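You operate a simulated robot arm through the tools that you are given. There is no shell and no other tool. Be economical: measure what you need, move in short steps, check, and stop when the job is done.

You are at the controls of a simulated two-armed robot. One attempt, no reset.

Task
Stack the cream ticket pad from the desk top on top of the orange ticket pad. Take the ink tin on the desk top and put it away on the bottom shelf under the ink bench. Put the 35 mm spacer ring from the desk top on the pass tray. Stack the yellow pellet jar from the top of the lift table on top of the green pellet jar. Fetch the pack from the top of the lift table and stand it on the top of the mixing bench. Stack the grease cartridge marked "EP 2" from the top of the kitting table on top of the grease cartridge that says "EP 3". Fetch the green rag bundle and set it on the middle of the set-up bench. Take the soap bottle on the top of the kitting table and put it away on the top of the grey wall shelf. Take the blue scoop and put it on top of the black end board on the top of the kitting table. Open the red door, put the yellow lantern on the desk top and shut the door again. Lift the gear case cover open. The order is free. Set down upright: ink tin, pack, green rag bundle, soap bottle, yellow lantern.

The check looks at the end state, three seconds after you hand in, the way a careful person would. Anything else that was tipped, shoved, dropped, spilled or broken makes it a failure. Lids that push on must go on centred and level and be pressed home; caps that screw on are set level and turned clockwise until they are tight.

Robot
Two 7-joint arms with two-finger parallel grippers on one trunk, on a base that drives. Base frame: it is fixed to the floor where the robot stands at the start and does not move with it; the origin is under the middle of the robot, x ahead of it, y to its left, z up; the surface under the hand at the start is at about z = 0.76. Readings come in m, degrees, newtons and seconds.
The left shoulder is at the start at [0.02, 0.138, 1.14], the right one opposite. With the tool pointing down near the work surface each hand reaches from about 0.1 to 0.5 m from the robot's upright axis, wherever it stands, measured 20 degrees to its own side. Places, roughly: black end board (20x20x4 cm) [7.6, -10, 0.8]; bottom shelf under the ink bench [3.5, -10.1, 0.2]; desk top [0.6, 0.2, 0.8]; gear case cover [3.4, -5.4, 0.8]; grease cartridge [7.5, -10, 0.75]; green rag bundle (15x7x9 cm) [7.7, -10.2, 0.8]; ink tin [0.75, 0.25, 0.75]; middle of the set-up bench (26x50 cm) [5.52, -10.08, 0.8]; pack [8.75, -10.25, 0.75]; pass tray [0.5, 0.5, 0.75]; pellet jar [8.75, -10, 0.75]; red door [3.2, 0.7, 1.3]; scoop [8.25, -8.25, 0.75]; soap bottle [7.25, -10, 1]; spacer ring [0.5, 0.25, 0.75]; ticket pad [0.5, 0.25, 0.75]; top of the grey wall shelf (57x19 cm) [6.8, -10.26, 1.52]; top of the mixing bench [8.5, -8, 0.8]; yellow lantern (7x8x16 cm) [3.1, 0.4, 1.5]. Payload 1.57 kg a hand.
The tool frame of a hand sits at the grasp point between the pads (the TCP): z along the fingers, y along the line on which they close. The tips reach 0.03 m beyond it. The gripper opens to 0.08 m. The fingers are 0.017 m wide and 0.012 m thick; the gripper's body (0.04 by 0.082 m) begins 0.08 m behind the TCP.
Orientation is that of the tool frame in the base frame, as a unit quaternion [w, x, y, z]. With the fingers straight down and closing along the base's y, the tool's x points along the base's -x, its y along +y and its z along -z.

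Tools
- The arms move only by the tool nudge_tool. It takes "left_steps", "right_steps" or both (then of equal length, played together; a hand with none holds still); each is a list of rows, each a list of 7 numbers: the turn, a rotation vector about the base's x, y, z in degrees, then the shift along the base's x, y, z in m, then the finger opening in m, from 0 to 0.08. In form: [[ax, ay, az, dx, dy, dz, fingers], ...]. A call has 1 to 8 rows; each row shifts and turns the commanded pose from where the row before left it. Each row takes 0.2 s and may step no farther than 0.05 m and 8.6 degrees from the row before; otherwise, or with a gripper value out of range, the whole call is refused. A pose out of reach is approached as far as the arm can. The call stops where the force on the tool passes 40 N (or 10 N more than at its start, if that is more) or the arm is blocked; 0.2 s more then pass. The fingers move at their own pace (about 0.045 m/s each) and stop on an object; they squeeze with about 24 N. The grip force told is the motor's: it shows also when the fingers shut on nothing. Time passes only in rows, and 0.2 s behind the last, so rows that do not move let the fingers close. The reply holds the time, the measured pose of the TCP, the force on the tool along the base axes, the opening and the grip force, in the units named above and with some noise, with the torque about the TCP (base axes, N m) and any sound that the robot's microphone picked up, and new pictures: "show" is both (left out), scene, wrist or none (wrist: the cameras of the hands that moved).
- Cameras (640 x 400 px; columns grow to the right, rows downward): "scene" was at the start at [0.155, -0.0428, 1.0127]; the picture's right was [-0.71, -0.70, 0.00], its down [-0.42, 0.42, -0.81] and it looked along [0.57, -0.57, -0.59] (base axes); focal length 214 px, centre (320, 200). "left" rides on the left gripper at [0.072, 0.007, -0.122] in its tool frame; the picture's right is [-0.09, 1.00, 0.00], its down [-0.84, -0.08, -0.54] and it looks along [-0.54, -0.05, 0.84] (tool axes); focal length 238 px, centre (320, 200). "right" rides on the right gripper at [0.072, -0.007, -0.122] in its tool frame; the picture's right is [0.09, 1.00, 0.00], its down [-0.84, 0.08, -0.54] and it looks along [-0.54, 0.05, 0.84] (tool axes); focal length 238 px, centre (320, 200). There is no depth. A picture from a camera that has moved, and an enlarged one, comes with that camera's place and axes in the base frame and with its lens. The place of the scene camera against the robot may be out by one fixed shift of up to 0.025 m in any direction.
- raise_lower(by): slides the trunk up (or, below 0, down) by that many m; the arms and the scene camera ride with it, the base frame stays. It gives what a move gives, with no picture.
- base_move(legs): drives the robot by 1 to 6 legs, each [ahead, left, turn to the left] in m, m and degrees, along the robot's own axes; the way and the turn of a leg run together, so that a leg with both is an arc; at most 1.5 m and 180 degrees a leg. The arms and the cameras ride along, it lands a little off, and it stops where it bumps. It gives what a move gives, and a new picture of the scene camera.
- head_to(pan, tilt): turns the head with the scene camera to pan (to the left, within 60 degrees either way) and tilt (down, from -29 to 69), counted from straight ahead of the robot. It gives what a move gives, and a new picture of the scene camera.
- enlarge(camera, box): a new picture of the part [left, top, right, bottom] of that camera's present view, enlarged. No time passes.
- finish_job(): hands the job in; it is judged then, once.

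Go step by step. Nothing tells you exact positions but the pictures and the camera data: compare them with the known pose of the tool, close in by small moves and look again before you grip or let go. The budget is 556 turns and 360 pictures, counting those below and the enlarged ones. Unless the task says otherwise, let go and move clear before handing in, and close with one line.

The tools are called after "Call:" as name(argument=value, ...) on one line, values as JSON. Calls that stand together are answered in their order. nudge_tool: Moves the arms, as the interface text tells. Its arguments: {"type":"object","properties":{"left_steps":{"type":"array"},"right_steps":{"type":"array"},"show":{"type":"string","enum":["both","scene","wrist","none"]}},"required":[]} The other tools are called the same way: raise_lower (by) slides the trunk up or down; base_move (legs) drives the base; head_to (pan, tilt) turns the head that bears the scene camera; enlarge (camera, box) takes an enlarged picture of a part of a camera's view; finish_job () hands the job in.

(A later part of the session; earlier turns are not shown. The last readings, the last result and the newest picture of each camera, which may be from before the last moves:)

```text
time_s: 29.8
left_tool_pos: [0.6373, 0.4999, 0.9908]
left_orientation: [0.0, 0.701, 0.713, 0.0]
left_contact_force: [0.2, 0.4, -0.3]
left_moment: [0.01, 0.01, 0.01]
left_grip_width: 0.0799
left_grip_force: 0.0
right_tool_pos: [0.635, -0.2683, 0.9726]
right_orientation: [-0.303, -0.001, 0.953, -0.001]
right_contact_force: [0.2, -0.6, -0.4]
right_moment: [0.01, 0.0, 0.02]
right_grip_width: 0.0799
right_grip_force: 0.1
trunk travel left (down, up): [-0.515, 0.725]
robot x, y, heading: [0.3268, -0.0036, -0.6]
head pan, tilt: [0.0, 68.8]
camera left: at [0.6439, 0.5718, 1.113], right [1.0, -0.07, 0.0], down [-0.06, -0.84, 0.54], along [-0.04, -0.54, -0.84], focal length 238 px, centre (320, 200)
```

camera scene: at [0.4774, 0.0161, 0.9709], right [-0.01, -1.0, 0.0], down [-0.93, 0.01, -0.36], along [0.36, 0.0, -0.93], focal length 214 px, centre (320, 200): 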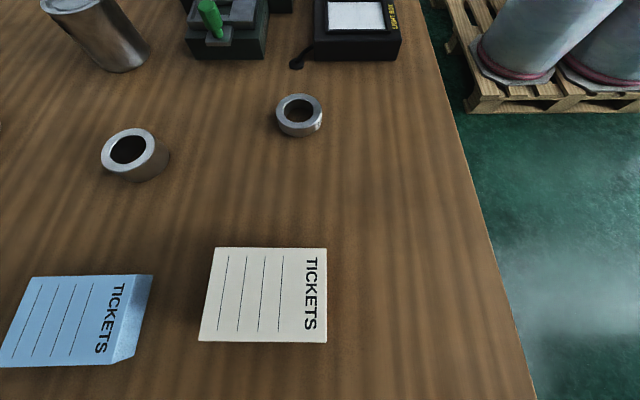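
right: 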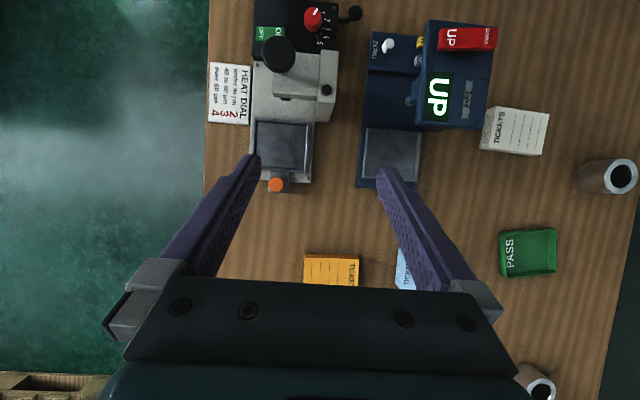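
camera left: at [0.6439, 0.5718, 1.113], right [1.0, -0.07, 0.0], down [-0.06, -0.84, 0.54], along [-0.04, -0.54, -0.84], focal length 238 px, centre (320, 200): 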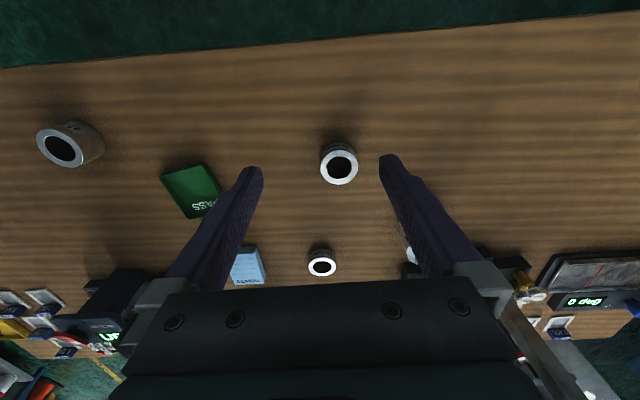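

Call:
enlarge(camera="left", box=[30, 115, 110, 170])

Call:
enlarge(camera="left", box=[310, 130, 370, 190])

Call:
enlarge(camera="left", box=[300, 240, 350, 280])

```text
7.27 times, centred on (70, 142) of left
camera zoom: at [0.6439, 0.5718, 1.113], right [1.0, -0.07, 0.0], down [-0.06, -0.84, 0.54], along [-0.04, -0.54, -0.84], focal length 1734 px, centre (2138, 618)
```

zoom: 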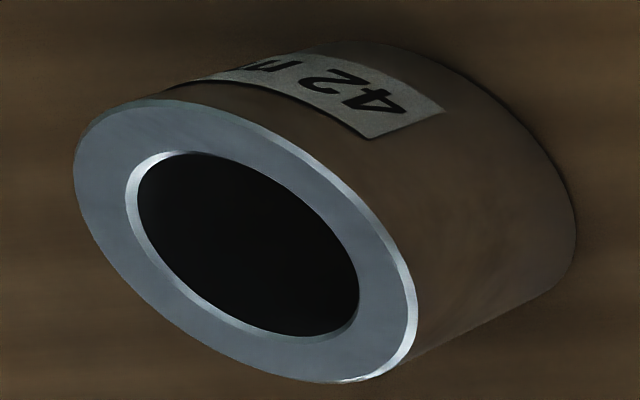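

```text
6.67 times, centred on (340, 160) of left
camera zoom: at [0.6439, 0.5718, 1.113], right [1.0, -0.07, 0.0], down [-0.06, -0.84, 0.54], along [-0.04, -0.54, -0.84], focal length 1589 px, centre (187, 467)
```

zoom: 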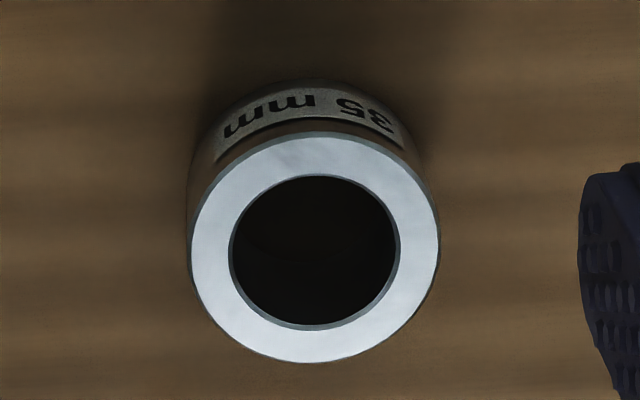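

```text
10.00 times, centred on (325, 260) of left
camera zoom: at [0.6439, 0.5718, 1.113], right [1.0, -0.07, 0.0], down [-0.06, -0.84, 0.54], along [-0.04, -0.54, -0.84], focal length 2384 px, centre (270, -400)
```

zoom: 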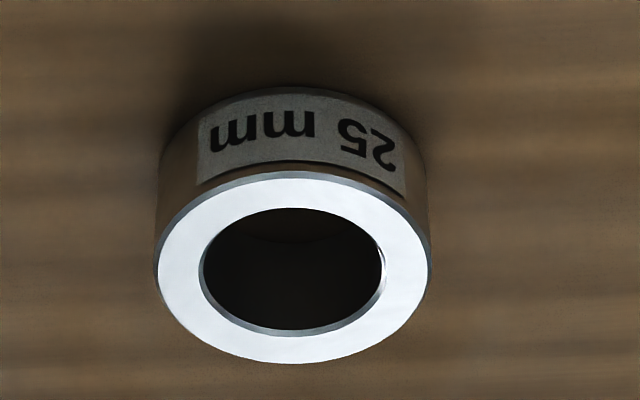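

The back-left ring reads "35 mm", at about [0.660, 0.421]. I position over it and check before gripping.

Call:
nudge_tool(left_steps=[[0, 0, 0, 0.012, -0.04, 0, 0.08], [0, 0, 0, 0.012, -0.039, -0.02, 0.08], [0, 0, 0, 0, 0, -0.04, 0.08], [0, 0, 0, 0, 0, -0.04, 0.08], [0, 0, 0, 0, 0, 0, 0.08]], show="wrist")

```text
time_s: 31.0
left_tool_pos: [0.6613, 0.4192, 0.8921]
left_orientation: [0.0, 0.701, 0.713, 0.0]
left_contact_force: [-0.3, 0.2, -0.4]
left_moment: [-0.05, 0.03, 0.01]
left_grip_width: 0.0803
left_grip_force: 0.1
right_tool_pos: [0.6336, -0.2688, 0.9721]
right_orientation: [-0.303, -0.001, 0.953, -0.001]
right_contact_force: [0.0, -0.3, -0.1]
right_moment: [-0.05, 0.01, 0.02]
right_grip_width: 0.08
right_grip_force: 0.1
trunk travel left (down, up): [-0.515, 0.725]
robot x, y, heading: [0.3296, -0.0002, -0.6]
head pan, tilt: [0.0, 68.8]
camera left: at [0.6681, 0.4917, 1.0136], right [1.0, -0.07, 0.0], down [-0.06, -0.84, 0.54], along [-0.04, -0.54, -0.84], focal length 238 px, centre (320, 200)
```

left: 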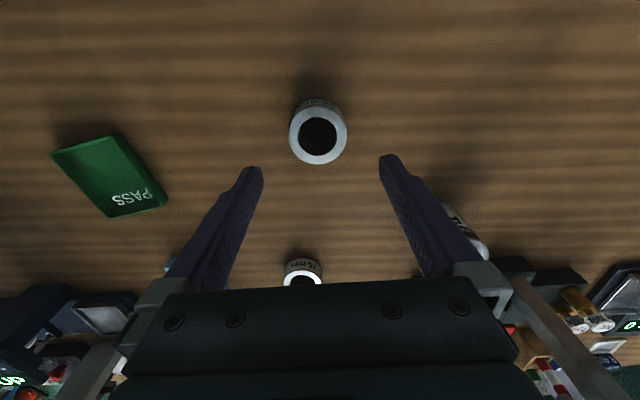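

Well centred. I go down, grip and lift.

Call:
nudge_tool(left_steps=[[0, 0, 0, -0.0008, 0.0028, -0.04, 0.08], [0, 0, 0, 0, 0, -0.04, 0.08], [0, 0, 0, 0, 0, -0.012, 0.08], [0, 0, 0, 0, 0, 0, 0.04], [0, 0, 0, 0, 0, 0, 0.04], [0, 0, 0, 0, 0, 0, 0.04], [0, 0, 0, 0, 0, 0.04, 0.04], [0, 0, 0, 0, 0, 0.04, 0.04]], show="wrist")

```text
time_s: 32.8
left_tool_pos: [0.6591, 0.4231, 0.8788]
left_orientation: [-0.001, 0.701, 0.713, -0.001]
left_contact_force: [0.2, -0.3, -1.8]
left_moment: [-0.05, 0.01, 0.02]
left_grip_width: 0.0554
left_grip_force: 23.7
right_tool_pos: [0.6334, -0.267, 0.9718]
right_orientation: [-0.303, -0.002, 0.953, -0.002]
right_contact_force: [0.3, 0.0, 0.0]
right_moment: [-0.02, 0.01, -0.03]
right_grip_width: 0.0802
right_grip_force: 0.1
trunk travel left (down, up): [-0.515, 0.725]
robot x, y, heading: [0.3268, -0.0018, -0.7]
head pan, tilt: [0.0, 68.8]
camera left: at [0.6659, 0.4957, 1.001], right [1.0, -0.07, 0.0], down [-0.06, -0.84, 0.54], along [-0.04, -0.54, -0.84], focal length 238 px, centre (320, 200)
```

left: 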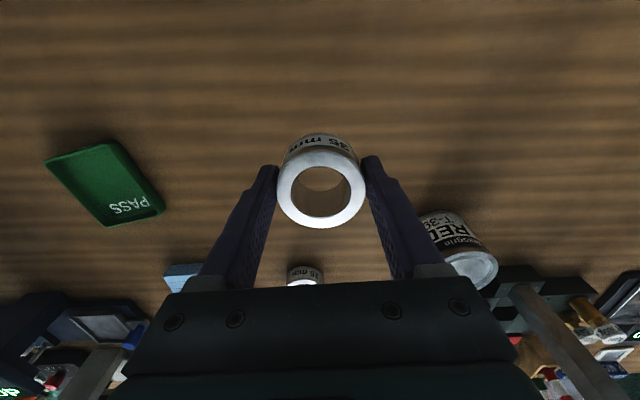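

The tray is about 78 × 90 mm, centred near [0.420, 0.381]. I set the ring back and regrip it higher so the fingertips stay above the tray's rim.

Call:
nudge_tool(left_steps=[[0, 0, 0, 0, 0, -0.04, 0.04], [0, 0, 0, 0, 0, -0.0385, 0.04], [0, 0, 0, 0, 0, 0, 0.04], [0, 0, 0, 0, 0, 0, 0.07], [0, 0, 0, 0, 0, 0, 0.07], [0, 0, 0, 0, 0, 0.013, 0.07], [0, 0, 0, 0, 0, 0, 0.04], [0, 0, 0, 0, 0, 0, 0.04]], show="none")

Call:
nudge_tool(left_steps=[[0, 0, 0, 0, 0, 0, 0.04], [0, 0, 0, 0, 0, 0.04, 0.04], [0, 0, 0, 0, 0, 0.045, 0.04], [0, 0, 0, 0, 0, 0.045, 0.04], [0, 0, 0, 0, 0, 0, 0.04]], show="wrist")

```text
time_s: 34.6
left_tool_pos: [0.6601, 0.424, 0.8151]
left_orientation: [0.0, 0.701, 0.713, 0.0]
left_contact_force: [0.0, 0.3, 0.2]
left_moment: [0.04, 0.02, 0.01]
left_grip_width: 0.0554
left_grip_force: 21.8
right_tool_pos: [0.6341, -0.2692, 0.9732]
right_orientation: [-0.303, -0.002, 0.953, -0.002]
right_contact_force: [0.0, 0.3, 0.1]
right_moment: [0.02, 0.0, 0.01]
right_grip_width: 0.0801
right_grip_force: 0.1
trunk travel left (down, up): [-0.515, 0.725]
robot x, y, heading: [0.329, -0.0025, -0.6]
head pan, tilt: [0.0, 68.8]
```

```text
time_s: 35.8
left_tool_pos: [0.6577, 0.4244, 0.9426]
left_orientation: [0.0, 0.7, 0.714, 0.0]
left_contact_force: [0.8, -0.1, -1.4]
left_moment: [0.02, 0.0, -0.05]
left_grip_width: 0.0554
left_grip_force: 23.6
right_tool_pos: [0.6335, -0.2692, 0.9731]
right_orientation: [-0.304, -0.002, 0.953, -0.001]
right_contact_force: [-0.9, 0.2, 0.2]
right_moment: [0.0, -0.01, 0.01]
right_grip_width: 0.0801
right_grip_force: 0.2
trunk travel left (down, up): [-0.515, 0.725]
robot x, y, heading: [0.3249, 0.0012, -0.5]
head pan, tilt: [0.0, 68.8]
camera left: at [0.6636, 0.4963, 1.0652], right [1.0, -0.07, 0.0], down [-0.06, -0.84, 0.54], along [-0.04, -0.54, -0.84], focal length 238 px, centre (320, 200)
```

left: 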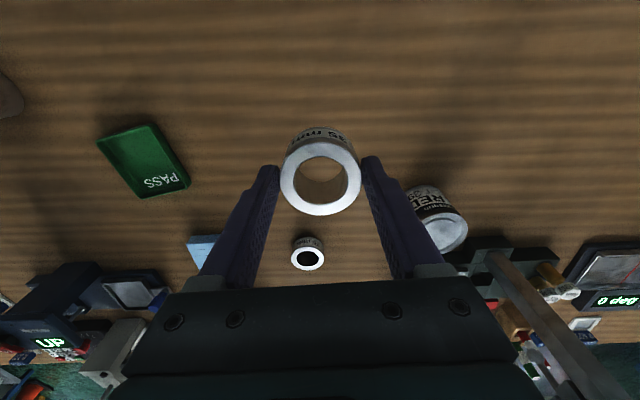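

Now I drive back so the ring comes over the tray.

Call:
base_move(legs=[[-0.24, 0, 0]])

Call:
nudge_tool(left_steps=[[0, 0, 0, 0, -0.04, 0, 0.04], [0, 0, 0, 0, 0, -0.04, 0.04], [0, 0, 0, 0, 0, 0, 0.04]], show="wrist")

```text
time_s: 37.6
left_tool_pos: [0.4201, 0.4257, 0.9424]
left_orientation: [0.0, 0.703, 0.711, -0.001]
left_contact_force: [0.9, 0.1, -1.5]
left_moment: [0.0, 0.0, 0.01]
left_grip_width: 0.0551
left_grip_force: 24.1
right_tool_pos: [0.3923, -0.2667, 0.9725]
right_orientation: [-0.303, 0.001, 0.953, 0.0]
right_contact_force: [0.2, -0.4, -0.4]
right_moment: [-0.03, 0.01, -0.01]
right_grip_width: 0.0799
right_grip_force: 0.0
trunk travel left (down, up): [-0.515, 0.725]
robot x, y, heading: [0.0886, 0.0013, -1.0]
head pan, tilt: [0.0, 68.8]
camera scene: at [0.2361, 0.0181, 0.9707], right [-0.01, -1.0, 0.0], down [-0.93, 0.01, -0.36], along [0.36, -0.01, -0.93], focal length 214 px, centre (320, 200)
```

scene: 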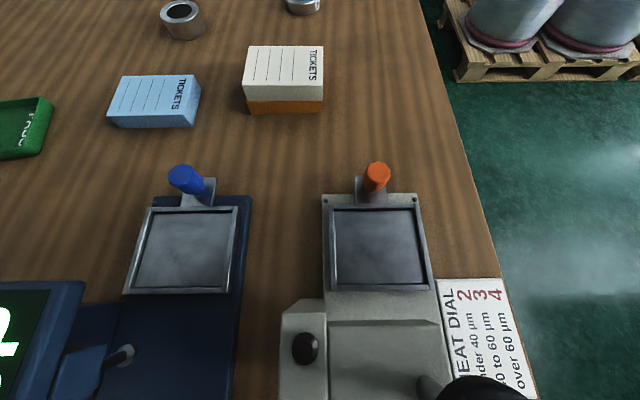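

```text
time_s: 38.4
left_tool_pos: [0.4189, 0.3844, 0.903]
left_orientation: [0.0, 0.703, 0.711, -0.001]
left_contact_force: [-0.5, 0.0, -0.6]
left_moment: [0.02, 0.0, 0.05]
left_grip_width: 0.0551
left_grip_force: 24.0
right_tool_pos: [0.3908, -0.2679, 0.9726]
right_orientation: [-0.303, 0.002, 0.953, 0.0]
right_contact_force: [0.1, -0.1, -0.4]
right_moment: [0.01, 0.02, 0.01]
right_grip_width: 0.0801
right_grip_force: 0.1
trunk travel left (down, up): [-0.515, 0.725]
robot x, y, heading: [0.0877, 0.0032, -0.9]
head pan, tilt: [0.0, 68.8]
camera left: at [0.4267, 0.4557, 1.0259], right [1.0, -0.08, 0.0], down [-0.07, -0.84, 0.54], along [-0.04, -0.54, -0.84], focal length 238 px, centre (320, 200)
```

left: 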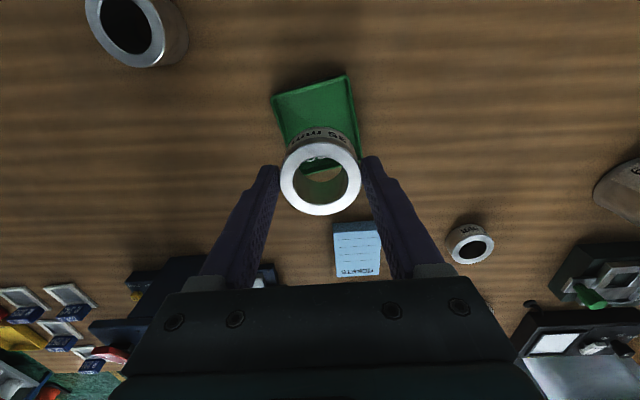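

The tray's far edge matches my estimate, with a 10° yaw. I align, lower close to the tray and look again.

Call:
nudge_tool(left_steps=[[0, 0, 5, 0.001, -0.0035, -0.03, 0.04], [0, 0, 4, 0, 0, -0.03, 0.04], [0, 0, 0, 0, 0, -0.01, 0.04], [0, 0, 0, 0, 0, 0, 0.04]], show="wrist")

```text
time_s: 39.4
left_tool_pos: [0.4217, 0.3817, 0.8319]
left_orientation: [0.0, 0.645, 0.765, 0.0]
left_contact_force: [-0.3, 0.7, -1.6]
left_moment: [-0.01, 0.0, -0.01]
left_grip_width: 0.0552
left_grip_force: 23.8
right_tool_pos: [0.3917, -0.2677, 0.9733]
right_orientation: [-0.304, 0.002, 0.953, 0.001]
right_contact_force: [0.3, -0.3, 0.6]
right_moment: [0.0, 0.03, 0.01]
right_grip_width: 0.08
right_grip_force: 0.0
trunk travel left (down, up): [-0.515, 0.725]
robot x, y, heading: [0.0841, -0.0011, -0.6]
head pan, tilt: [0.0, 68.8]
camera left: at [0.416, 0.4533, 0.955], right [1.0, 0.08, 0.0], down [0.07, -0.84, 0.54], along [0.04, -0.54, -0.84], focal length 238 px, centre (320, 200)
```

left: 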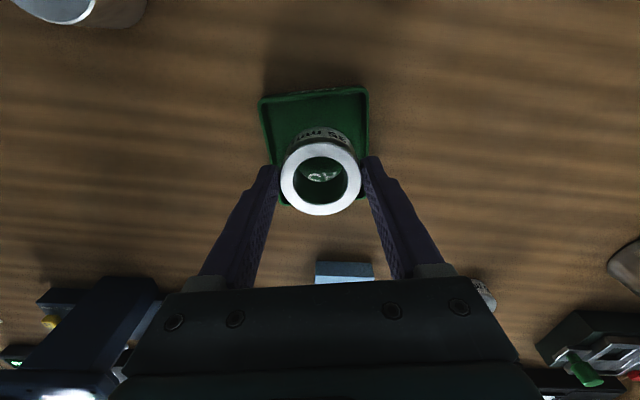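

Centred. I lower gently to contact.

Call:
nudge_tool(left_steps=[[0, 0, 0, 0, 0, -0.005, 0.04], [0, 0, 0, 0, 0, -0.003, 0.04], [0, 0, 0, 0, 0, -0.002, 0.04], [0, 0, 0, 0, 0, -0.002, 0.04], [0, 0, 0, 0, 0, 0, 0.04]], show="none")

```text
time_s: 40.6
left_tool_pos: [0.4198, 0.3817, 0.8196]
left_orientation: [0.0, 0.645, 0.765, 0.001]
left_contact_force: [0.1, 0.8, -1.4]
left_moment: [0.0, 0.0, 0.02]
left_grip_width: 0.0551
left_grip_force: 24.0
right_tool_pos: [0.3908, -0.2673, 0.9726]
right_orientation: [-0.303, 0.001, 0.953, 0.0]
right_contact_force: [-0.5, -0.5, -1.1]
right_moment: [-0.03, 0.04, 0.03]
right_grip_width: 0.0801
right_grip_force: 0.1
trunk travel left (down, up): [-0.515, 0.725]
robot x, y, heading: [0.0869, -0.0003, -0.9]
head pan, tilt: [0.0, 68.8]
```

Call:
nudge_tool(left_steps=[[0, 0, 0, 0, 0, -0.0015, 0.04], [0, 0, 0, 0, 0, -0.0015, 0.04], [0, 0, 0, 0, 0, 0, 0.04]], show="none")

```text
time_s: 41.4
left_tool_pos: [0.4199, 0.381, 0.8184]
left_orientation: [0.0, 0.645, 0.764, 0.0]
left_contact_force: [-0.1, 0.0, -0.4]
left_moment: [0.03, 0.03, 0.02]
left_grip_width: 0.0552
left_grip_force: 23.8
right_tool_pos: [0.3911, -0.2679, 0.9735]
right_orientation: [-0.304, 0.001, 0.953, -0.001]
right_contact_force: [-0.5, -0.3, -0.2]
right_moment: [0.02, -0.01, 0.0]
right_grip_width: 0.0801
right_grip_force: 0.1
trunk travel left (down, up): [-0.515, 0.725]
robot x, y, heading: [0.0885, 0.0027, -0.9]
head pan, tilt: [0.0, 68.8]
```

The weight is off the fingers, so I release and lift.

Call:
nudge_tool(left_steps=[[0, 0, 0, 0, 0, -0.001, 0.04], [0, 0, 0, 0, 0, 0, 0.066], [0, 0, 0, 0, 0, 0, 0.066], [0, 0, 0, 0, 0, 0.03, 0.066], [0, 0, 0, 0, 0, 0.04, 0.066], [0, 0, 0, 0, 0, 0.04, 0.08], [0, 0, 0, 0, 0, 0.04, 0.08]], show="wrist")

```text
time_s: 43.0
left_tool_pos: [0.4204, 0.381, 0.9666]
left_orientation: [0.0, 0.644, 0.765, 0.001]
left_contact_force: [0.5, 0.2, -0.4]
left_moment: [0.0, 0.03, 0.01]
left_grip_width: 0.0798
left_grip_force: 0.0
right_tool_pos: [0.3917, -0.2674, 0.973]
right_orientation: [-0.303, 0.001, 0.953, -0.001]
right_contact_force: [-0.5, 0.6, 0.0]
right_moment: [0.01, -0.01, 0.01]
right_grip_width: 0.0799
right_grip_force: 0.0
trunk travel left (down, up): [-0.515, 0.725]
robot x, y, heading: [0.087, -0.0028, -0.7]
head pan, tilt: [0.0, 68.8]
camera left: at [0.4162, 0.4525, 1.0888], right [1.0, 0.08, 0.0], down [0.07, -0.84, 0.54], along [0.04, -0.54, -0.84], focal length 238 px, centre (320, 200)
```

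left: 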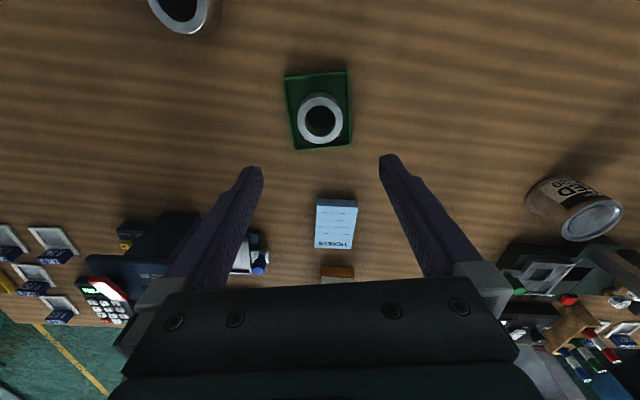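

The ring sits on the tray. Next I look toward the red door and the lantern before dealing with the tin.

Call:
head_to(pan=12, tilt=-5)

```text
time_s: 44.5
left_tool_pos: [0.4204, 0.3793, 0.9646]
left_orientation: [0.0, 0.644, 0.765, 0.0]
left_contact_force: [-1.0, -0.5, 0.5]
left_moment: [0.0, -0.01, 0.03]
left_grip_width: 0.0798
left_grip_force: 0.1
right_tool_pos: [0.392, -0.2673, 0.9731]
right_orientation: [-0.304, 0.001, 0.953, 0.0]
right_contact_force: [-0.3, 0.5, 0.0]
right_moment: [0.01, 0.03, -0.01]
right_grip_width: 0.0801
right_grip_force: 0.1
trunk travel left (down, up): [-0.515, 0.725]
robot x, y, heading: [0.0862, 0.0004, -0.9]
head pan, tilt: [12.0, -5.0]
camera scene: at [0.2664, 0.036, 1.0783], right [0.19, -0.98, 0.0], down [0.08, 0.02, -1.0], along [0.98, 0.19, 0.09], focal length 214 px, centre (320, 200)
```

scene: 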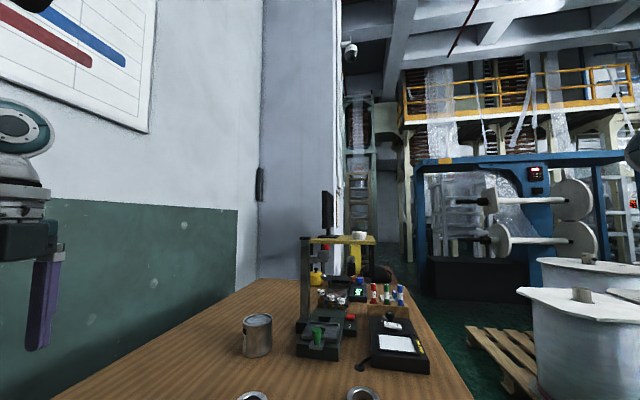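

The red door must be past the wall corner ahead. I tuck both arms in, then drive out beside the desk and forward.

Call:
nudge_tool(left_steps=[[0, 0, 8, -0.02, -0.03, 0.02, 0.08], [0, 0, 8, -0.02, -0.03, 0.02, 0.08], [0, 0, 8, -0.02, -0.03, 0.02, 0.08], [0, 0, 8, 0, -0.03, 0.02, 0.08]], right_steps=[[0, 0, 0, 0, 0.03, 0.02, 0.08], [0, 0, 0, 0, 0.03, 0.02, 0.08], [0, 0, 0, 0, 0.03, 0.02, 0.08], [0, 0, 0, 0, 0.02, 0.02, 0.08]], show="none")

Call:
base_move(legs=[[0, -0.48, 0]])

```text
time_s: 45.2
left_tool_pos: [0.364, 0.3218, 0.9923]
left_orientation: [-0.047, 0.447, 0.892, -0.043]
left_contact_force: [0.6, -0.8, -0.3]
left_moment: [0.03, -0.02, -0.05]
left_grip_width: 0.08
left_grip_force: 0.1
right_tool_pos: [0.3662, -0.1952, 0.9771]
right_orientation: [-0.385, 0.013, 0.923, 0.009]
right_contact_force: [-0.2, -0.2, 0.3]
right_moment: [0.01, -0.02, -0.04]
right_grip_width: 0.08
right_grip_force: 0.0
trunk travel left (down, up): [-0.515, 0.725]
robot x, y, heading: [0.0892, 0.0023, -1.0]
head pan, tilt: [12.0, -5.0]
stopped in row 3 (right hand): the arm was blocked; the commanded pose is now the measured one
```

```text
time_s: 48.1
left_tool_pos: [0.3563, -0.1658, 0.9946]
left_orientation: [-0.047, 0.446, 0.893, -0.044]
left_contact_force: [-0.3, 0.1, 0.4]
left_moment: [0.01, 0.0, 0.01]
left_grip_width: 0.08
left_grip_force: 0.1
right_tool_pos: [0.3597, -0.6821, 0.9788]
right_orientation: [-0.385, 0.012, 0.923, 0.008]
right_contact_force: [-0.2, -0.3, 0.2]
right_moment: [0.0, -0.03, -0.02]
right_grip_width: 0.08
right_grip_force: 0.0
trunk travel left (down, up): [-0.515, 0.725]
robot x, y, heading: [0.0806, -0.4867, -0.7]
head pan, tilt: [12.0, -5.0]
camera scene: at [0.2593, -0.4509, 1.0784], right [0.19, -0.98, 0.0], down [0.09, 0.02, -1.0], along [0.98, 0.19, 0.09], focal length 214 px, centre (320, 200)
```

scene: 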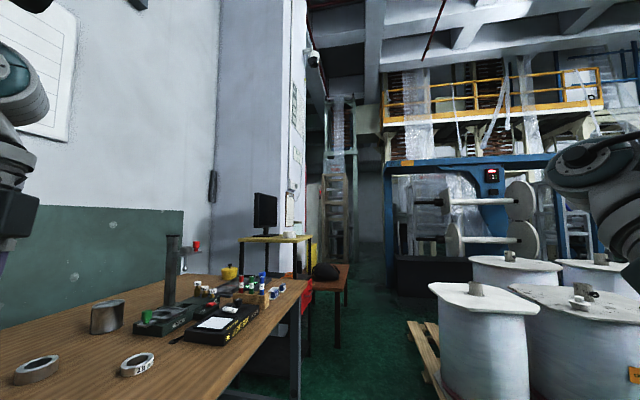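

The way along the desk is clear and the drums are low. I drive forward.

Call:
base_move(legs=[[1.3, 0, 0]])

```text
time_s: 54.6
left_tool_pos: [1.6535, -0.1963, 0.9946]
left_orientation: [-0.048, 0.451, 0.89, -0.042]
left_contact_force: [-0.1, -0.1, -0.2]
left_moment: [0.0, -0.01, -0.03]
left_grip_width: 0.0804
left_grip_force: 0.1
right_tool_pos: [1.6499, -0.7125, 0.9776]
right_orientation: [-0.384, 0.018, 0.923, 0.01]
right_contact_force: [0.0, -0.2, -0.3]
right_moment: [0.0, 0.03, -0.01]
right_grip_width: 0.0802
right_grip_force: 0.1
trunk travel left (down, up): [-0.515, 0.725]
robot x, y, heading: [1.3696, -0.5119, -1.6]
head pan, tilt: [12.0, -5.0]
camera scene: at [1.5528, -0.48, 1.0784], right [0.18, -0.98, 0.0], down [0.09, 0.02, -1.0], along [0.98, 0.18, 0.09], focal length 214 px, centre (320, 200)
```

scene: 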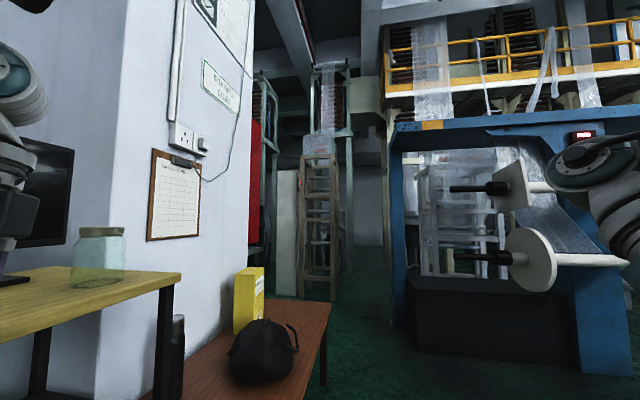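

A red cabinet appears past the pillar and a low bench with a bag stands in front. I advance with the head panned left.

Call:
base_move(legs=[[1.0, -0.06, 1.6]])

Call:
head_to(pan=45, tilt=5)

```text
time_s: 59.9
left_tool_pos: [2.6536, -0.2546, 0.9937]
left_orientation: [-0.046, 0.434, 0.898, -0.044]
left_contact_force: [-0.1, -0.6, -0.1]
left_moment: [-0.02, 0.02, -0.02]
left_grip_width: 0.0798
left_grip_force: 0.0
right_tool_pos: [2.6722, -0.7709, 0.9776]
right_orientation: [-0.385, 0.0, 0.923, 0.003]
right_contact_force: [-0.2, -0.1, 0.4]
right_moment: [0.02, -0.01, -0.01]
right_grip_width: 0.0802
right_grip_force: 0.0
trunk travel left (down, up): [-0.515, 0.725]
robot x, y, heading: [2.3859, -0.5823, 0.8]
head pan, tilt: [12.0, -5.0]
camera scene: at [2.5656, -0.5416, 1.0784], right [0.22, -0.98, 0.0], down [0.09, 0.02, -1.0], along [0.97, 0.22, 0.09], focal length 214 px, centre (320, 200)
```

scene: 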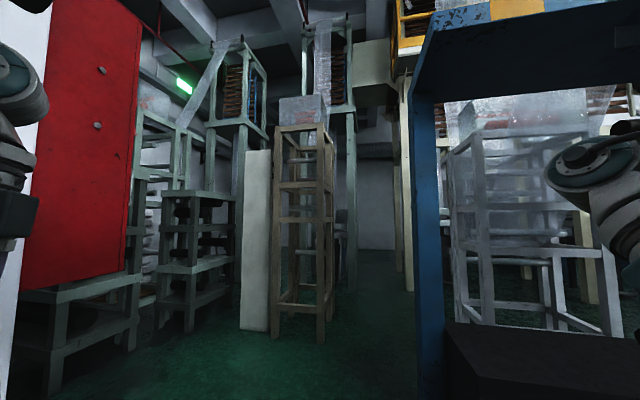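

```text
time_s: 60.8
left_tool_pos: [2.6539, -0.2537, 0.9937]
left_orientation: [-0.047, 0.433, 0.899, -0.043]
left_contact_force: [0.4, 0.3, -0.7]
left_moment: [-0.02, -0.02, -0.01]
left_grip_width: 0.0801
left_grip_force: 0.0
right_tool_pos: [2.6712, -0.7704, 0.9778]
right_orientation: [-0.385, 0.0, 0.923, 0.003]
right_contact_force: [0.0, -0.6, 0.3]
right_moment: [-0.01, -0.03, 0.03]
right_grip_width: 0.0801
right_grip_force: 0.1
trunk travel left (down, up): [-0.515, 0.725]
robot x, y, heading: [2.3901, -0.5798, 0.8]
head pan, tilt: [45.0, 5.0]
camera scene: at [2.5444, -0.4952, 1.0627], right [0.72, -0.7, 0.0], down [-0.06, -0.06, -1.0], along [0.7, 0.71, -0.09], focal length 214 px, centre (320, 200)
```

scene: 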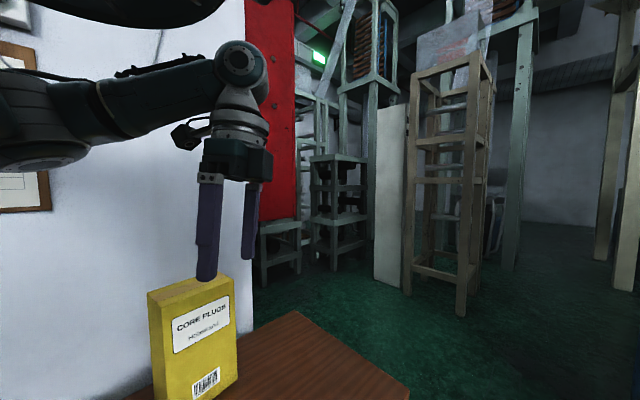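

The red panel faces -y around y≈0.6, past the low bench. I drive on to x≈3.4 and turn left to face it.

Call:
base_move(legs=[[1.0, 0.05, 0], [0, 0, 89]])

Call:
head_to(pan=0, tilt=-5)

```text
time_s: 63.0
left_tool_pos: [2.8435, -0.2213, 0.9908]
left_orientation: [-0.063, 0.437, 0.896, -0.044]
left_contact_force: [0.3, 0.1, -0.8]
left_moment: [-0.03, -0.01, -0.01]
left_grip_width: 0.0799
left_grip_force: 0.1
right_tool_pos: [2.8497, -0.7313, 0.9638]
right_orientation: [-0.406, -0.023, 0.914, 0.004]
right_contact_force: [-0.8, 0.2, -0.5]
right_moment: [-0.02, 0.01, -0.01]
right_grip_width: 0.0801
right_grip_force: 0.1
trunk travel left (down, up): [-0.515, 0.725]
robot x, y, heading: [2.5992, -0.5617, 0.3]
head pan, tilt: [45.0, 5.0]
stopped in leg 1: the robot was blocked; the commanded pose is now the measured one
camera scene: at [2.734, -0.4646, 1.0589], right [0.71, -0.7, -0.03], down [-0.09, -0.05, -0.99], along [0.7, 0.71, -0.1], focal length 214 px, centre (320, 200)
```

scene: 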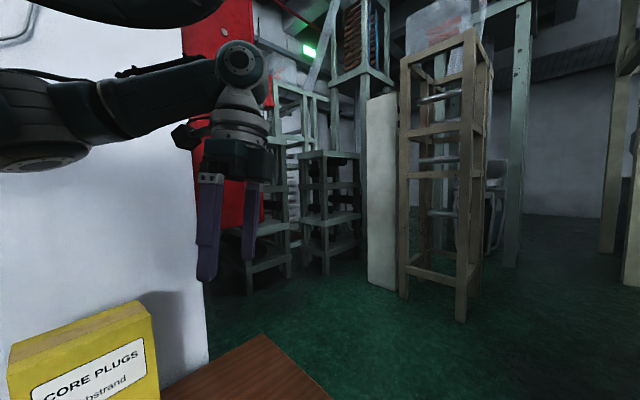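

```text
time_s: 64.1
left_tool_pos: [2.8423, -0.2212, 0.9911]
left_orientation: [-0.065, 0.434, 0.897, -0.043]
left_contact_force: [0.6, 0.0, -0.7]
left_moment: [-0.02, 0.02, 0.01]
left_grip_width: 0.08
left_grip_force: 0.2
right_tool_pos: [2.8507, -0.7316, 0.9658]
right_orientation: [-0.405, -0.025, 0.914, 0.004]
right_contact_force: [0.8, 0.3, -0.4]
right_moment: [-0.02, 0.03, -0.01]
right_grip_width: 0.0799
right_grip_force: 0.1
trunk travel left (down, up): [-0.515, 0.725]
robot x, y, heading: [2.5986, -0.5657, 0.4]
head pan, tilt: [0.0, -5.0]
camera scene: at [2.7573, -0.5289, 1.0731], right [0.01, -1.0, -0.02], down [0.06, 0.02, -1.0], along [1.0, 0.01, 0.06], focal length 214 px, centre (320, 200)
```

scene: 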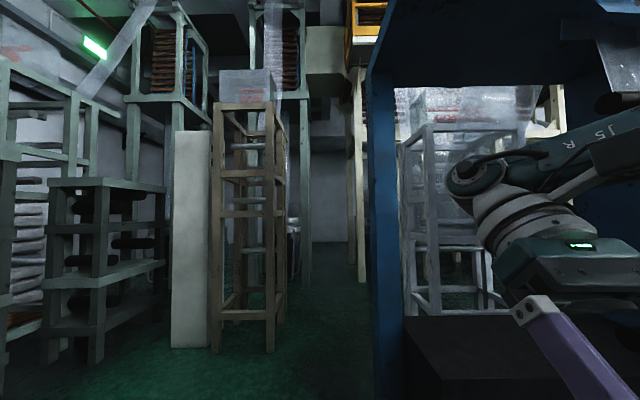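

The robot got blocked after 0.2 m. I look right and down to see what it touches.

Call:
head_to(pan=-40, tilt=25)

Call:
head_to(pan=55, tilt=50)

```text
time_s: 65.1
left_tool_pos: [2.8428, -0.2201, 0.9908]
left_orientation: [-0.065, 0.434, 0.897, -0.043]
left_contact_force: [0.5, 0.6, 0.7]
left_moment: [0.0, -0.02, 0.0]
left_grip_width: 0.0801
left_grip_force: 0.0
right_tool_pos: [2.8527, -0.7315, 0.9652]
right_orientation: [-0.405, -0.025, 0.914, 0.005]
right_contact_force: [0.2, 0.1, 0.1]
right_moment: [0.0, 0.0, -0.02]
right_grip_width: 0.0801
right_grip_force: 0.1
trunk travel left (down, up): [-0.515, 0.725]
robot x, y, heading: [2.6041, -0.5597, 0.4]
head pan, tilt: [-40.0, 25.0]
camera scene: at [2.7399, -0.5872, 1.0247], right [-0.64, -0.77, 0.01], down [-0.35, 0.28, -0.89], along [0.69, -0.57, -0.45], focal length 214 px, centre (320, 200)
```

scene: 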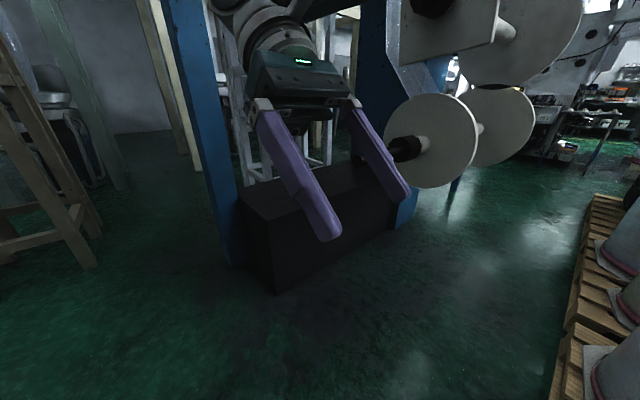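

```text
time_s: 66.8
left_tool_pos: [2.8438, -0.2206, 0.9915]
left_orientation: [-0.064, 0.434, 0.897, -0.042]
left_contact_force: [0.9, 0.4, -0.4]
left_moment: [0.0, 0.01, -0.01]
left_grip_width: 0.0799
left_grip_force: 0.1
right_tool_pos: [2.8525, -0.7295, 0.9666]
right_orientation: [-0.404, -0.026, 0.914, 0.004]
right_contact_force: [0.3, 0.5, 0.3]
right_moment: [0.03, -0.03, 0.02]
right_grip_width: 0.08
right_grip_force: 0.1
trunk travel left (down, up): [-0.515, 0.725]
robot x, y, heading: [2.6022, -0.5632, 0.4]
head pan, tilt: [55.0, 50.0]
camera scene: at [2.7123, -0.4642, 0.9902], right [0.82, -0.57, -0.03], down [-0.45, -0.62, -0.64], along [0.34, 0.54, -0.77], focal length 214 px, centre (320, 200)
```

scene: 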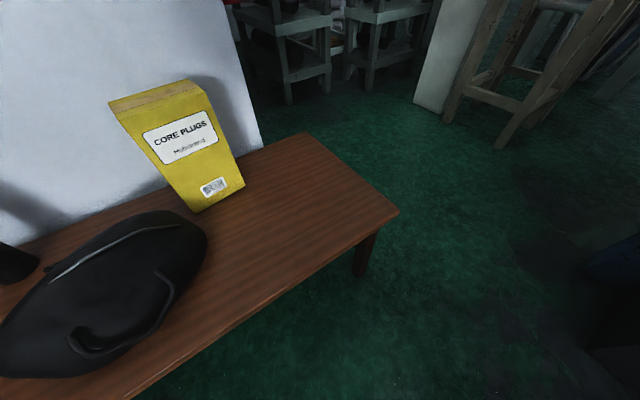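

The right elbow meets the spools on the blue machine. I back up, turn left to face +y there, then strafe along x.

Call:
base_move(legs=[[-0.35, 0.03, 0], [0, 0, 89]])

Call:
head_to(pan=-55, tilt=20)

```text
time_s: 72.9
left_tool_pos: [1.9301, -0.2645, 0.9932]
left_orientation: [-0.003, -0.321, 0.945, -0.064]
left_contact_force: [0.2, -0.1, -0.7]
left_moment: [0.02, 0.01, 0.01]
left_grip_width: 0.0799
left_grip_force: 0.0
right_tool_pos: [2.4429, -0.2578, 0.9777]
right_orientation: [0.275, 0.66, -0.644, 0.273]
right_contact_force: [-0.5, 0.2, 1.1]
right_moment: [0.03, 0.01, -0.01]
right_grip_width: 0.0798
right_grip_force: 0.1
trunk travel left (down, up): [-0.515, 0.725]
robot x, y, heading: [2.2533, -0.5324, 89.6]
head pan, tilt: [55.0, 50.0]
camera scene: at [2.1861, -0.373, 0.9928], right [0.58, 0.82, 0.0], down [0.63, -0.44, -0.64], along [-0.53, 0.37, -0.77], focal length 214 px, centre (320, 200)
```

scene: 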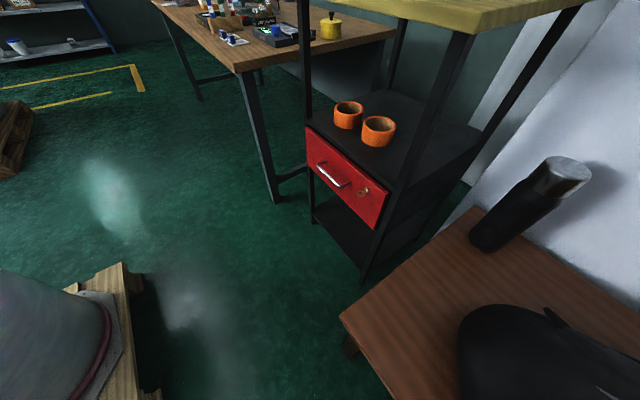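

```text
time_s: 74.8
left_tool_pos: [1.9322, -0.2653, 0.9935]
left_orientation: [-0.002, -0.32, 0.945, -0.065]
left_contact_force: [-0.1, 0.3, -0.3]
left_moment: [0.03, 0.0, -0.01]
left_grip_width: 0.0801
left_grip_force: 0.1
right_tool_pos: [2.4437, -0.259, 0.9768]
right_orientation: [0.275, 0.66, -0.643, 0.275]
right_contact_force: [0.4, -0.8, -0.1]
right_moment: [0.01, -0.03, -0.01]
right_grip_width: 0.0801
right_grip_force: 0.0
trunk travel left (down, up): [-0.515, 0.725]
robot x, y, heading: [2.2539, -0.537, 89.6]
head pan, tilt: [-55.0, 20.0]
camera scene: at [2.3254, -0.3641, 1.0383], right [0.57, -0.82, 0.0], down [-0.28, -0.2, -0.94], along [0.77, 0.54, -0.34], focal length 214 px, centre (320, 200)
```

scene: 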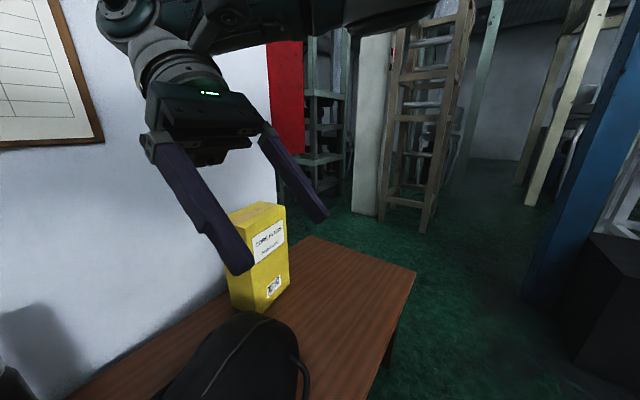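

Facing +y now, with the low table in front below the hands. I strafe right to bring the robot in front of the red cabinet.

Call:
base_move(legs=[[0, -1.1, 0]])

Call:
head_to(pan=0, tilt=-5)

```text
time_s: 77.3
left_tool_pos: [2.2496, -0.2556, 0.9952]
left_orientation: [-0.006, -0.316, 0.947, -0.063]
left_contact_force: [0.0, -0.3, -0.6]
left_moment: [0.0, -0.01, 0.03]
left_grip_width: 0.0801
left_grip_force: 0.0
right_tool_pos: [2.7607, -0.2549, 0.9765]
right_orientation: [0.278, 0.656, -0.648, 0.269]
right_contact_force: [-0.8, -0.4, -0.7]
right_moment: [0.0, -0.01, -0.03]
right_grip_width: 0.08
right_grip_force: 0.2
trunk travel left (down, up): [-0.515, 0.725]
robot x, y, heading: [2.5743, -0.5345, 89.6]
head pan, tilt: [-55.0, 20.0]
stopped in leg 1: the robot was blocked; the commanded pose is now the measured one
camera scene: at [2.6415, -0.3602, 1.0377], right [0.56, -0.83, -0.01], down [-0.29, -0.19, -0.94], along [0.77, 0.53, -0.35], focal length 214 px, centre (320, 200)
```

scene: 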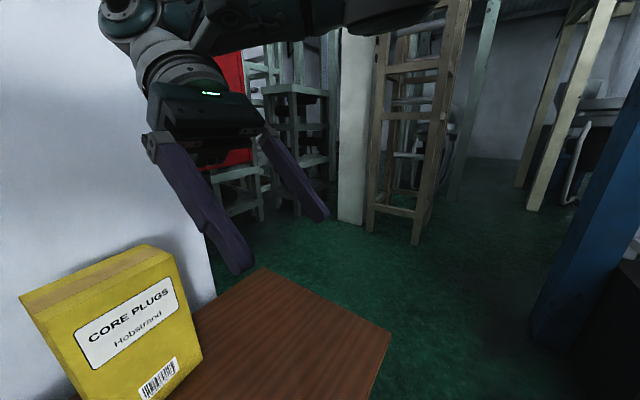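

```text
time_s: 78.5
left_tool_pos: [2.249, -0.2564, 0.9965]
left_orientation: [-0.006, -0.317, 0.947, -0.063]
left_contact_force: [0.2, 0.0, -1.3]
left_moment: [-0.01, 0.0, 0.03]
left_grip_width: 0.0802
left_grip_force: 0.1
right_tool_pos: [2.7593, -0.2549, 0.9768]
right_orientation: [0.277, 0.658, -0.647, 0.269]
right_contact_force: [1.0, 0.2, -0.3]
right_moment: [-0.04, -0.01, -0.02]
right_grip_width: 0.08
right_grip_force: 0.0
trunk travel left (down, up): [-0.515, 0.725]
robot x, y, heading: [2.5754, -0.535, 89.5]
head pan, tilt: [0.0, -5.0]
camera scene: at [2.5651, -0.3255, 1.0792], right [1.0, -0.01, -0.01], down [-0.01, 0.09, -1.0], along [0.01, 1.0, 0.09], focal length 214 px, centre (320, 200)
```

scene: 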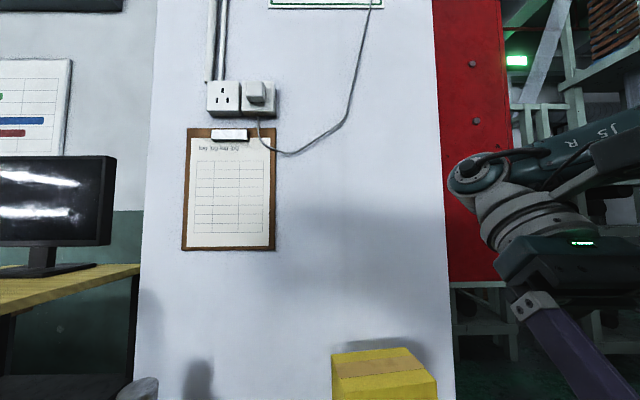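

Blocked again at the same x≈2.58, so a low obstacle must touch the base. I look down to the right.

Call:
head_to(pan=-60, tilt=60)

Call:
head_to(pan=0, tilt=65)

```text
time_s: 79.9
left_tool_pos: [2.2491, -0.2567, 0.9987]
left_orientation: [-0.007, -0.316, 0.947, -0.062]
left_contact_force: [0.2, -0.5, 0.9]
left_moment: [-0.02, -0.01, -0.02]
left_grip_width: 0.08
left_grip_force: 0.0
right_tool_pos: [2.7591, -0.2564, 0.9758]
right_orientation: [0.278, 0.657, -0.647, 0.269]
right_contact_force: [0.7, -0.3, -0.1]
right_moment: [0.02, 0.01, -0.01]
right_grip_width: 0.0799
right_grip_force: 0.1
trunk travel left (down, up): [-0.515, 0.725]
robot x, y, heading: [2.5782, -0.5344, 89.4]
head pan, tilt: [-60.0, 60.0]
camera scene: at [2.6214, -0.3798, 0.9803], right [0.49, -0.87, -0.01], down [-0.76, -0.42, -0.5], along [0.43, 0.25, -0.87], focal length 214 px, centre (320, 200)
```

scene: 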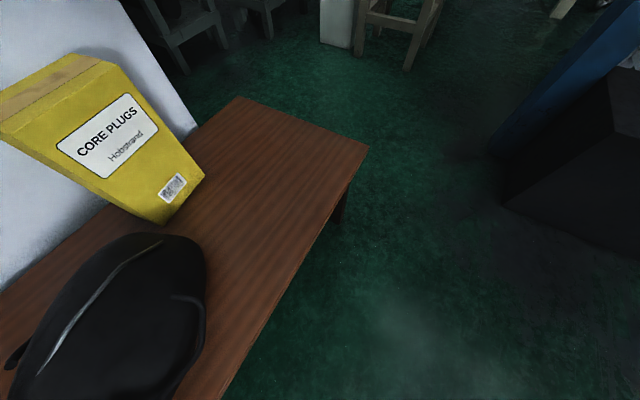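

```text
time_s: 81.2
left_tool_pos: [2.2482, -0.257, 0.9971]
left_orientation: [-0.007, -0.316, 0.947, -0.062]
left_contact_force: [0.1, 0.0, -0.5]
left_moment: [0.02, 0.04, 0.01]
left_grip_width: 0.0798
left_grip_force: 0.1
right_tool_pos: [2.7607, -0.2554, 0.9767]
right_orientation: [0.277, 0.658, -0.647, 0.269]
right_contact_force: [0.5, 0.4, 0.9]
right_moment: [0.0, 0.0, 0.01]
right_grip_width: 0.0801
right_grip_force: 0.0
trunk travel left (down, up): [-0.515, 0.725]
robot x, y, heading: [2.5763, -0.5358, 89.6]
head pan, tilt: [0.0, 65.0]
camera scene: at [2.564, -0.3518, 0.9753], right [1.0, -0.01, -0.01], down [-0.01, -0.9, -0.43], along [0.0, 0.43, -0.9], focal length 214 px, centre (320, 200)
```

scene: 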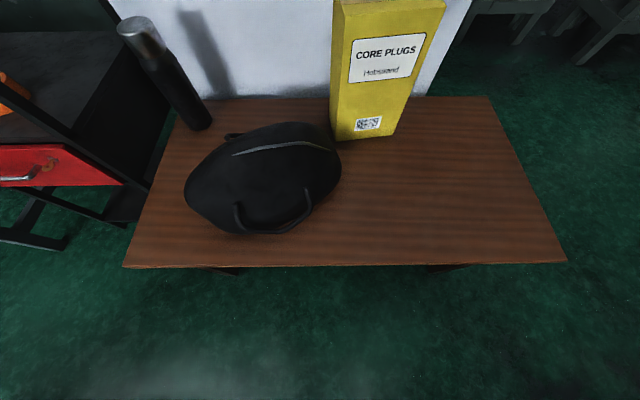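

The table's legs or edge may touch the base. I back off 0.2 m and strafe right again.

Call:
base_move(legs=[[-0.18, 0.03, 0], [0, -0.7, 0]])

```text
time_s: 82.1
left_tool_pos: [2.2387, -0.2659, 0.9971]
left_orientation: [-0.004, -0.321, 0.945, -0.058]
left_contact_force: [-0.6, -1.0, -0.2]
left_moment: [0.0, -0.01, 0.03]
left_grip_width: 0.0798
left_grip_force: 0.2
right_tool_pos: [2.7505, -0.2581, 0.9779]
right_orientation: [0.273, 0.662, -0.645, 0.267]
right_contact_force: [0.0, 0.6, 0.4]
right_moment: [0.03, -0.03, 0.0]
right_grip_width: 0.0802
right_grip_force: 0.0
trunk travel left (down, up): [-0.515, 0.725]
robot x, y, heading: [2.5715, -0.5515, 90.1]
head pan, tilt: [0.0, 65.0]
stopped in leg 1: the robot was blocked; the commanded pose is now the measured one
camera scene: at [2.5553, -0.3571, 0.9752], right [1.0, 0.0, -0.01], down [0.0, -0.9, -0.43], along [-0.01, 0.43, -0.9], focal length 214 px, centre (320, 200)
```

scene: 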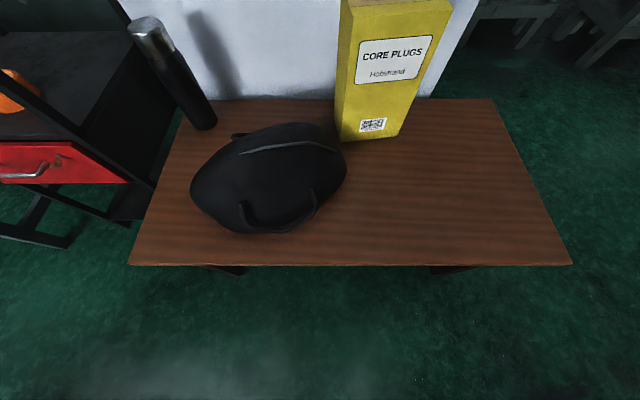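

Backing is blocked too, so the obstacle lies behind to the right. I move away to -x, turn back to heading 0 and look that way.

Call:
base_move(legs=[[0, 0.45, 0], [0, 0, -60]])

Call:
head_to(pan=-58, tilt=30)

```text
time_s: 87.4
left_tool_pos: [2.1891, -0.1342, 0.9922]
left_orientation: [-0.036, 0.187, 0.98, -0.056]
left_contact_force: [-0.6, 0.1, -1.2]
left_moment: [-0.01, 0.01, -0.01]
left_grip_width: 0.0801
left_grip_force: 0.0
right_tool_pos: [2.458, -0.5697, 0.9774]
right_orientation: [-0.374, -0.255, 0.885, -0.103]
right_contact_force: [-0.3, 0.6, -0.3]
right_moment: [-0.02, 0.02, -0.01]
right_grip_width: 0.0802
right_grip_force: 0.1
trunk travel left (down, up): [-0.515, 0.725]
robot x, y, heading: [2.1228, -0.5464, 31.2]
head pan, tilt: [0.0, 65.0]
camera scene: at [2.2534, -0.4496, 0.9746], right [0.51, -0.86, 0.0], down [-0.78, -0.47, -0.42], along [0.36, 0.22, -0.91], focal length 214 px, centre (320, 200)
```

scene: 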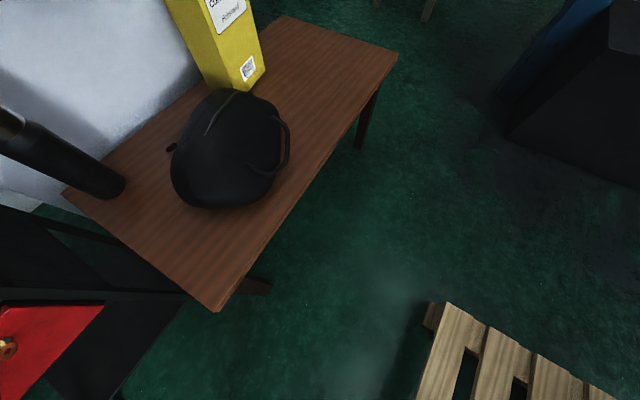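

```text
time_s: 88.7
left_tool_pos: [2.1885, -0.1353, 0.994]
left_orientation: [-0.035, 0.186, 0.98, -0.057]
left_contact_force: [-0.1, -0.1, -0.4]
left_moment: [0.01, -0.01, -0.02]
left_grip_width: 0.0802
left_grip_force: 0.0
right_tool_pos: [2.4583, -0.5702, 0.9774]
right_orientation: [-0.375, -0.255, 0.885, -0.103]
right_contact_force: [0.0, 0.0, -0.4]
right_moment: [0.01, 0.02, 0.01]
right_grip_width: 0.0801
right_grip_force: 0.0
trunk travel left (down, up): [-0.515, 0.725]
robot x, y, heading: [2.1205, -0.5525, 31.0]
head pan, tilt: [-58.0, 30.0]
camera scene: at [2.2819, -0.5219, 1.0222], right [-0.45, -0.89, 0.0], down [-0.45, 0.23, -0.87], along [0.77, -0.39, -0.5], focal length 214 px, centre (320, 200)
```

scene: 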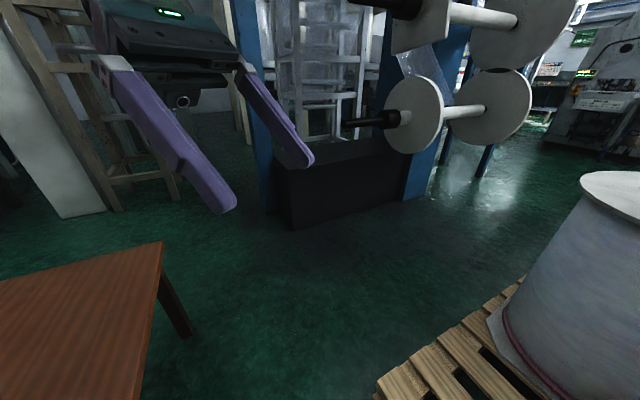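

A pallet corner lies near [2.46, -0.82] and the table edge near y=-0.28, a tight corridor. I retry at heading 0 centred in it.

Call:
base_move(legs=[[0, 0, -31], [0.9, 0, 0]])

```text
time_s: 93.0
left_tool_pos: [2.8536, -0.2314, 0.9931]
left_orientation: [-0.056, 0.45, 0.89, -0.044]
left_contact_force: [-0.4, 0.9, 0.5]
left_moment: [-0.03, -0.01, 0.01]
left_grip_width: 0.0801
left_grip_force: 0.2
right_tool_pos: [2.8492, -0.7378, 0.9727]
right_orientation: [-0.396, -0.017, 0.918, 0.003]
right_contact_force: [0.9, -0.6, 0.3]
right_moment: [-0.01, 0.0, -0.02]
right_grip_width: 0.08
right_grip_force: 0.1
trunk travel left (down, up): [-0.515, 0.725]
robot x, y, heading: [2.5843, -0.5509, -1.5]
head pan, tilt: [-58.0, 30.0]
stopped in leg 2: the robot was blocked; the commanded pose is now the measured one
camera scene: at [2.7169, -0.6088, 1.0202], right [-0.86, -0.51, 0.0], down [-0.26, 0.44, -0.86], along [0.44, -0.74, -0.51], focal length 214 px, centre (320, 200)
```

scene: 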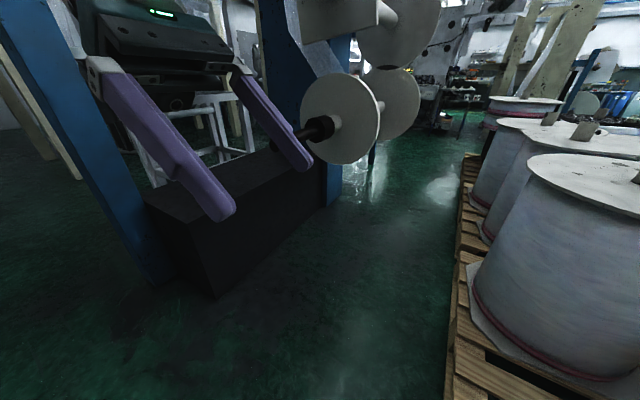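

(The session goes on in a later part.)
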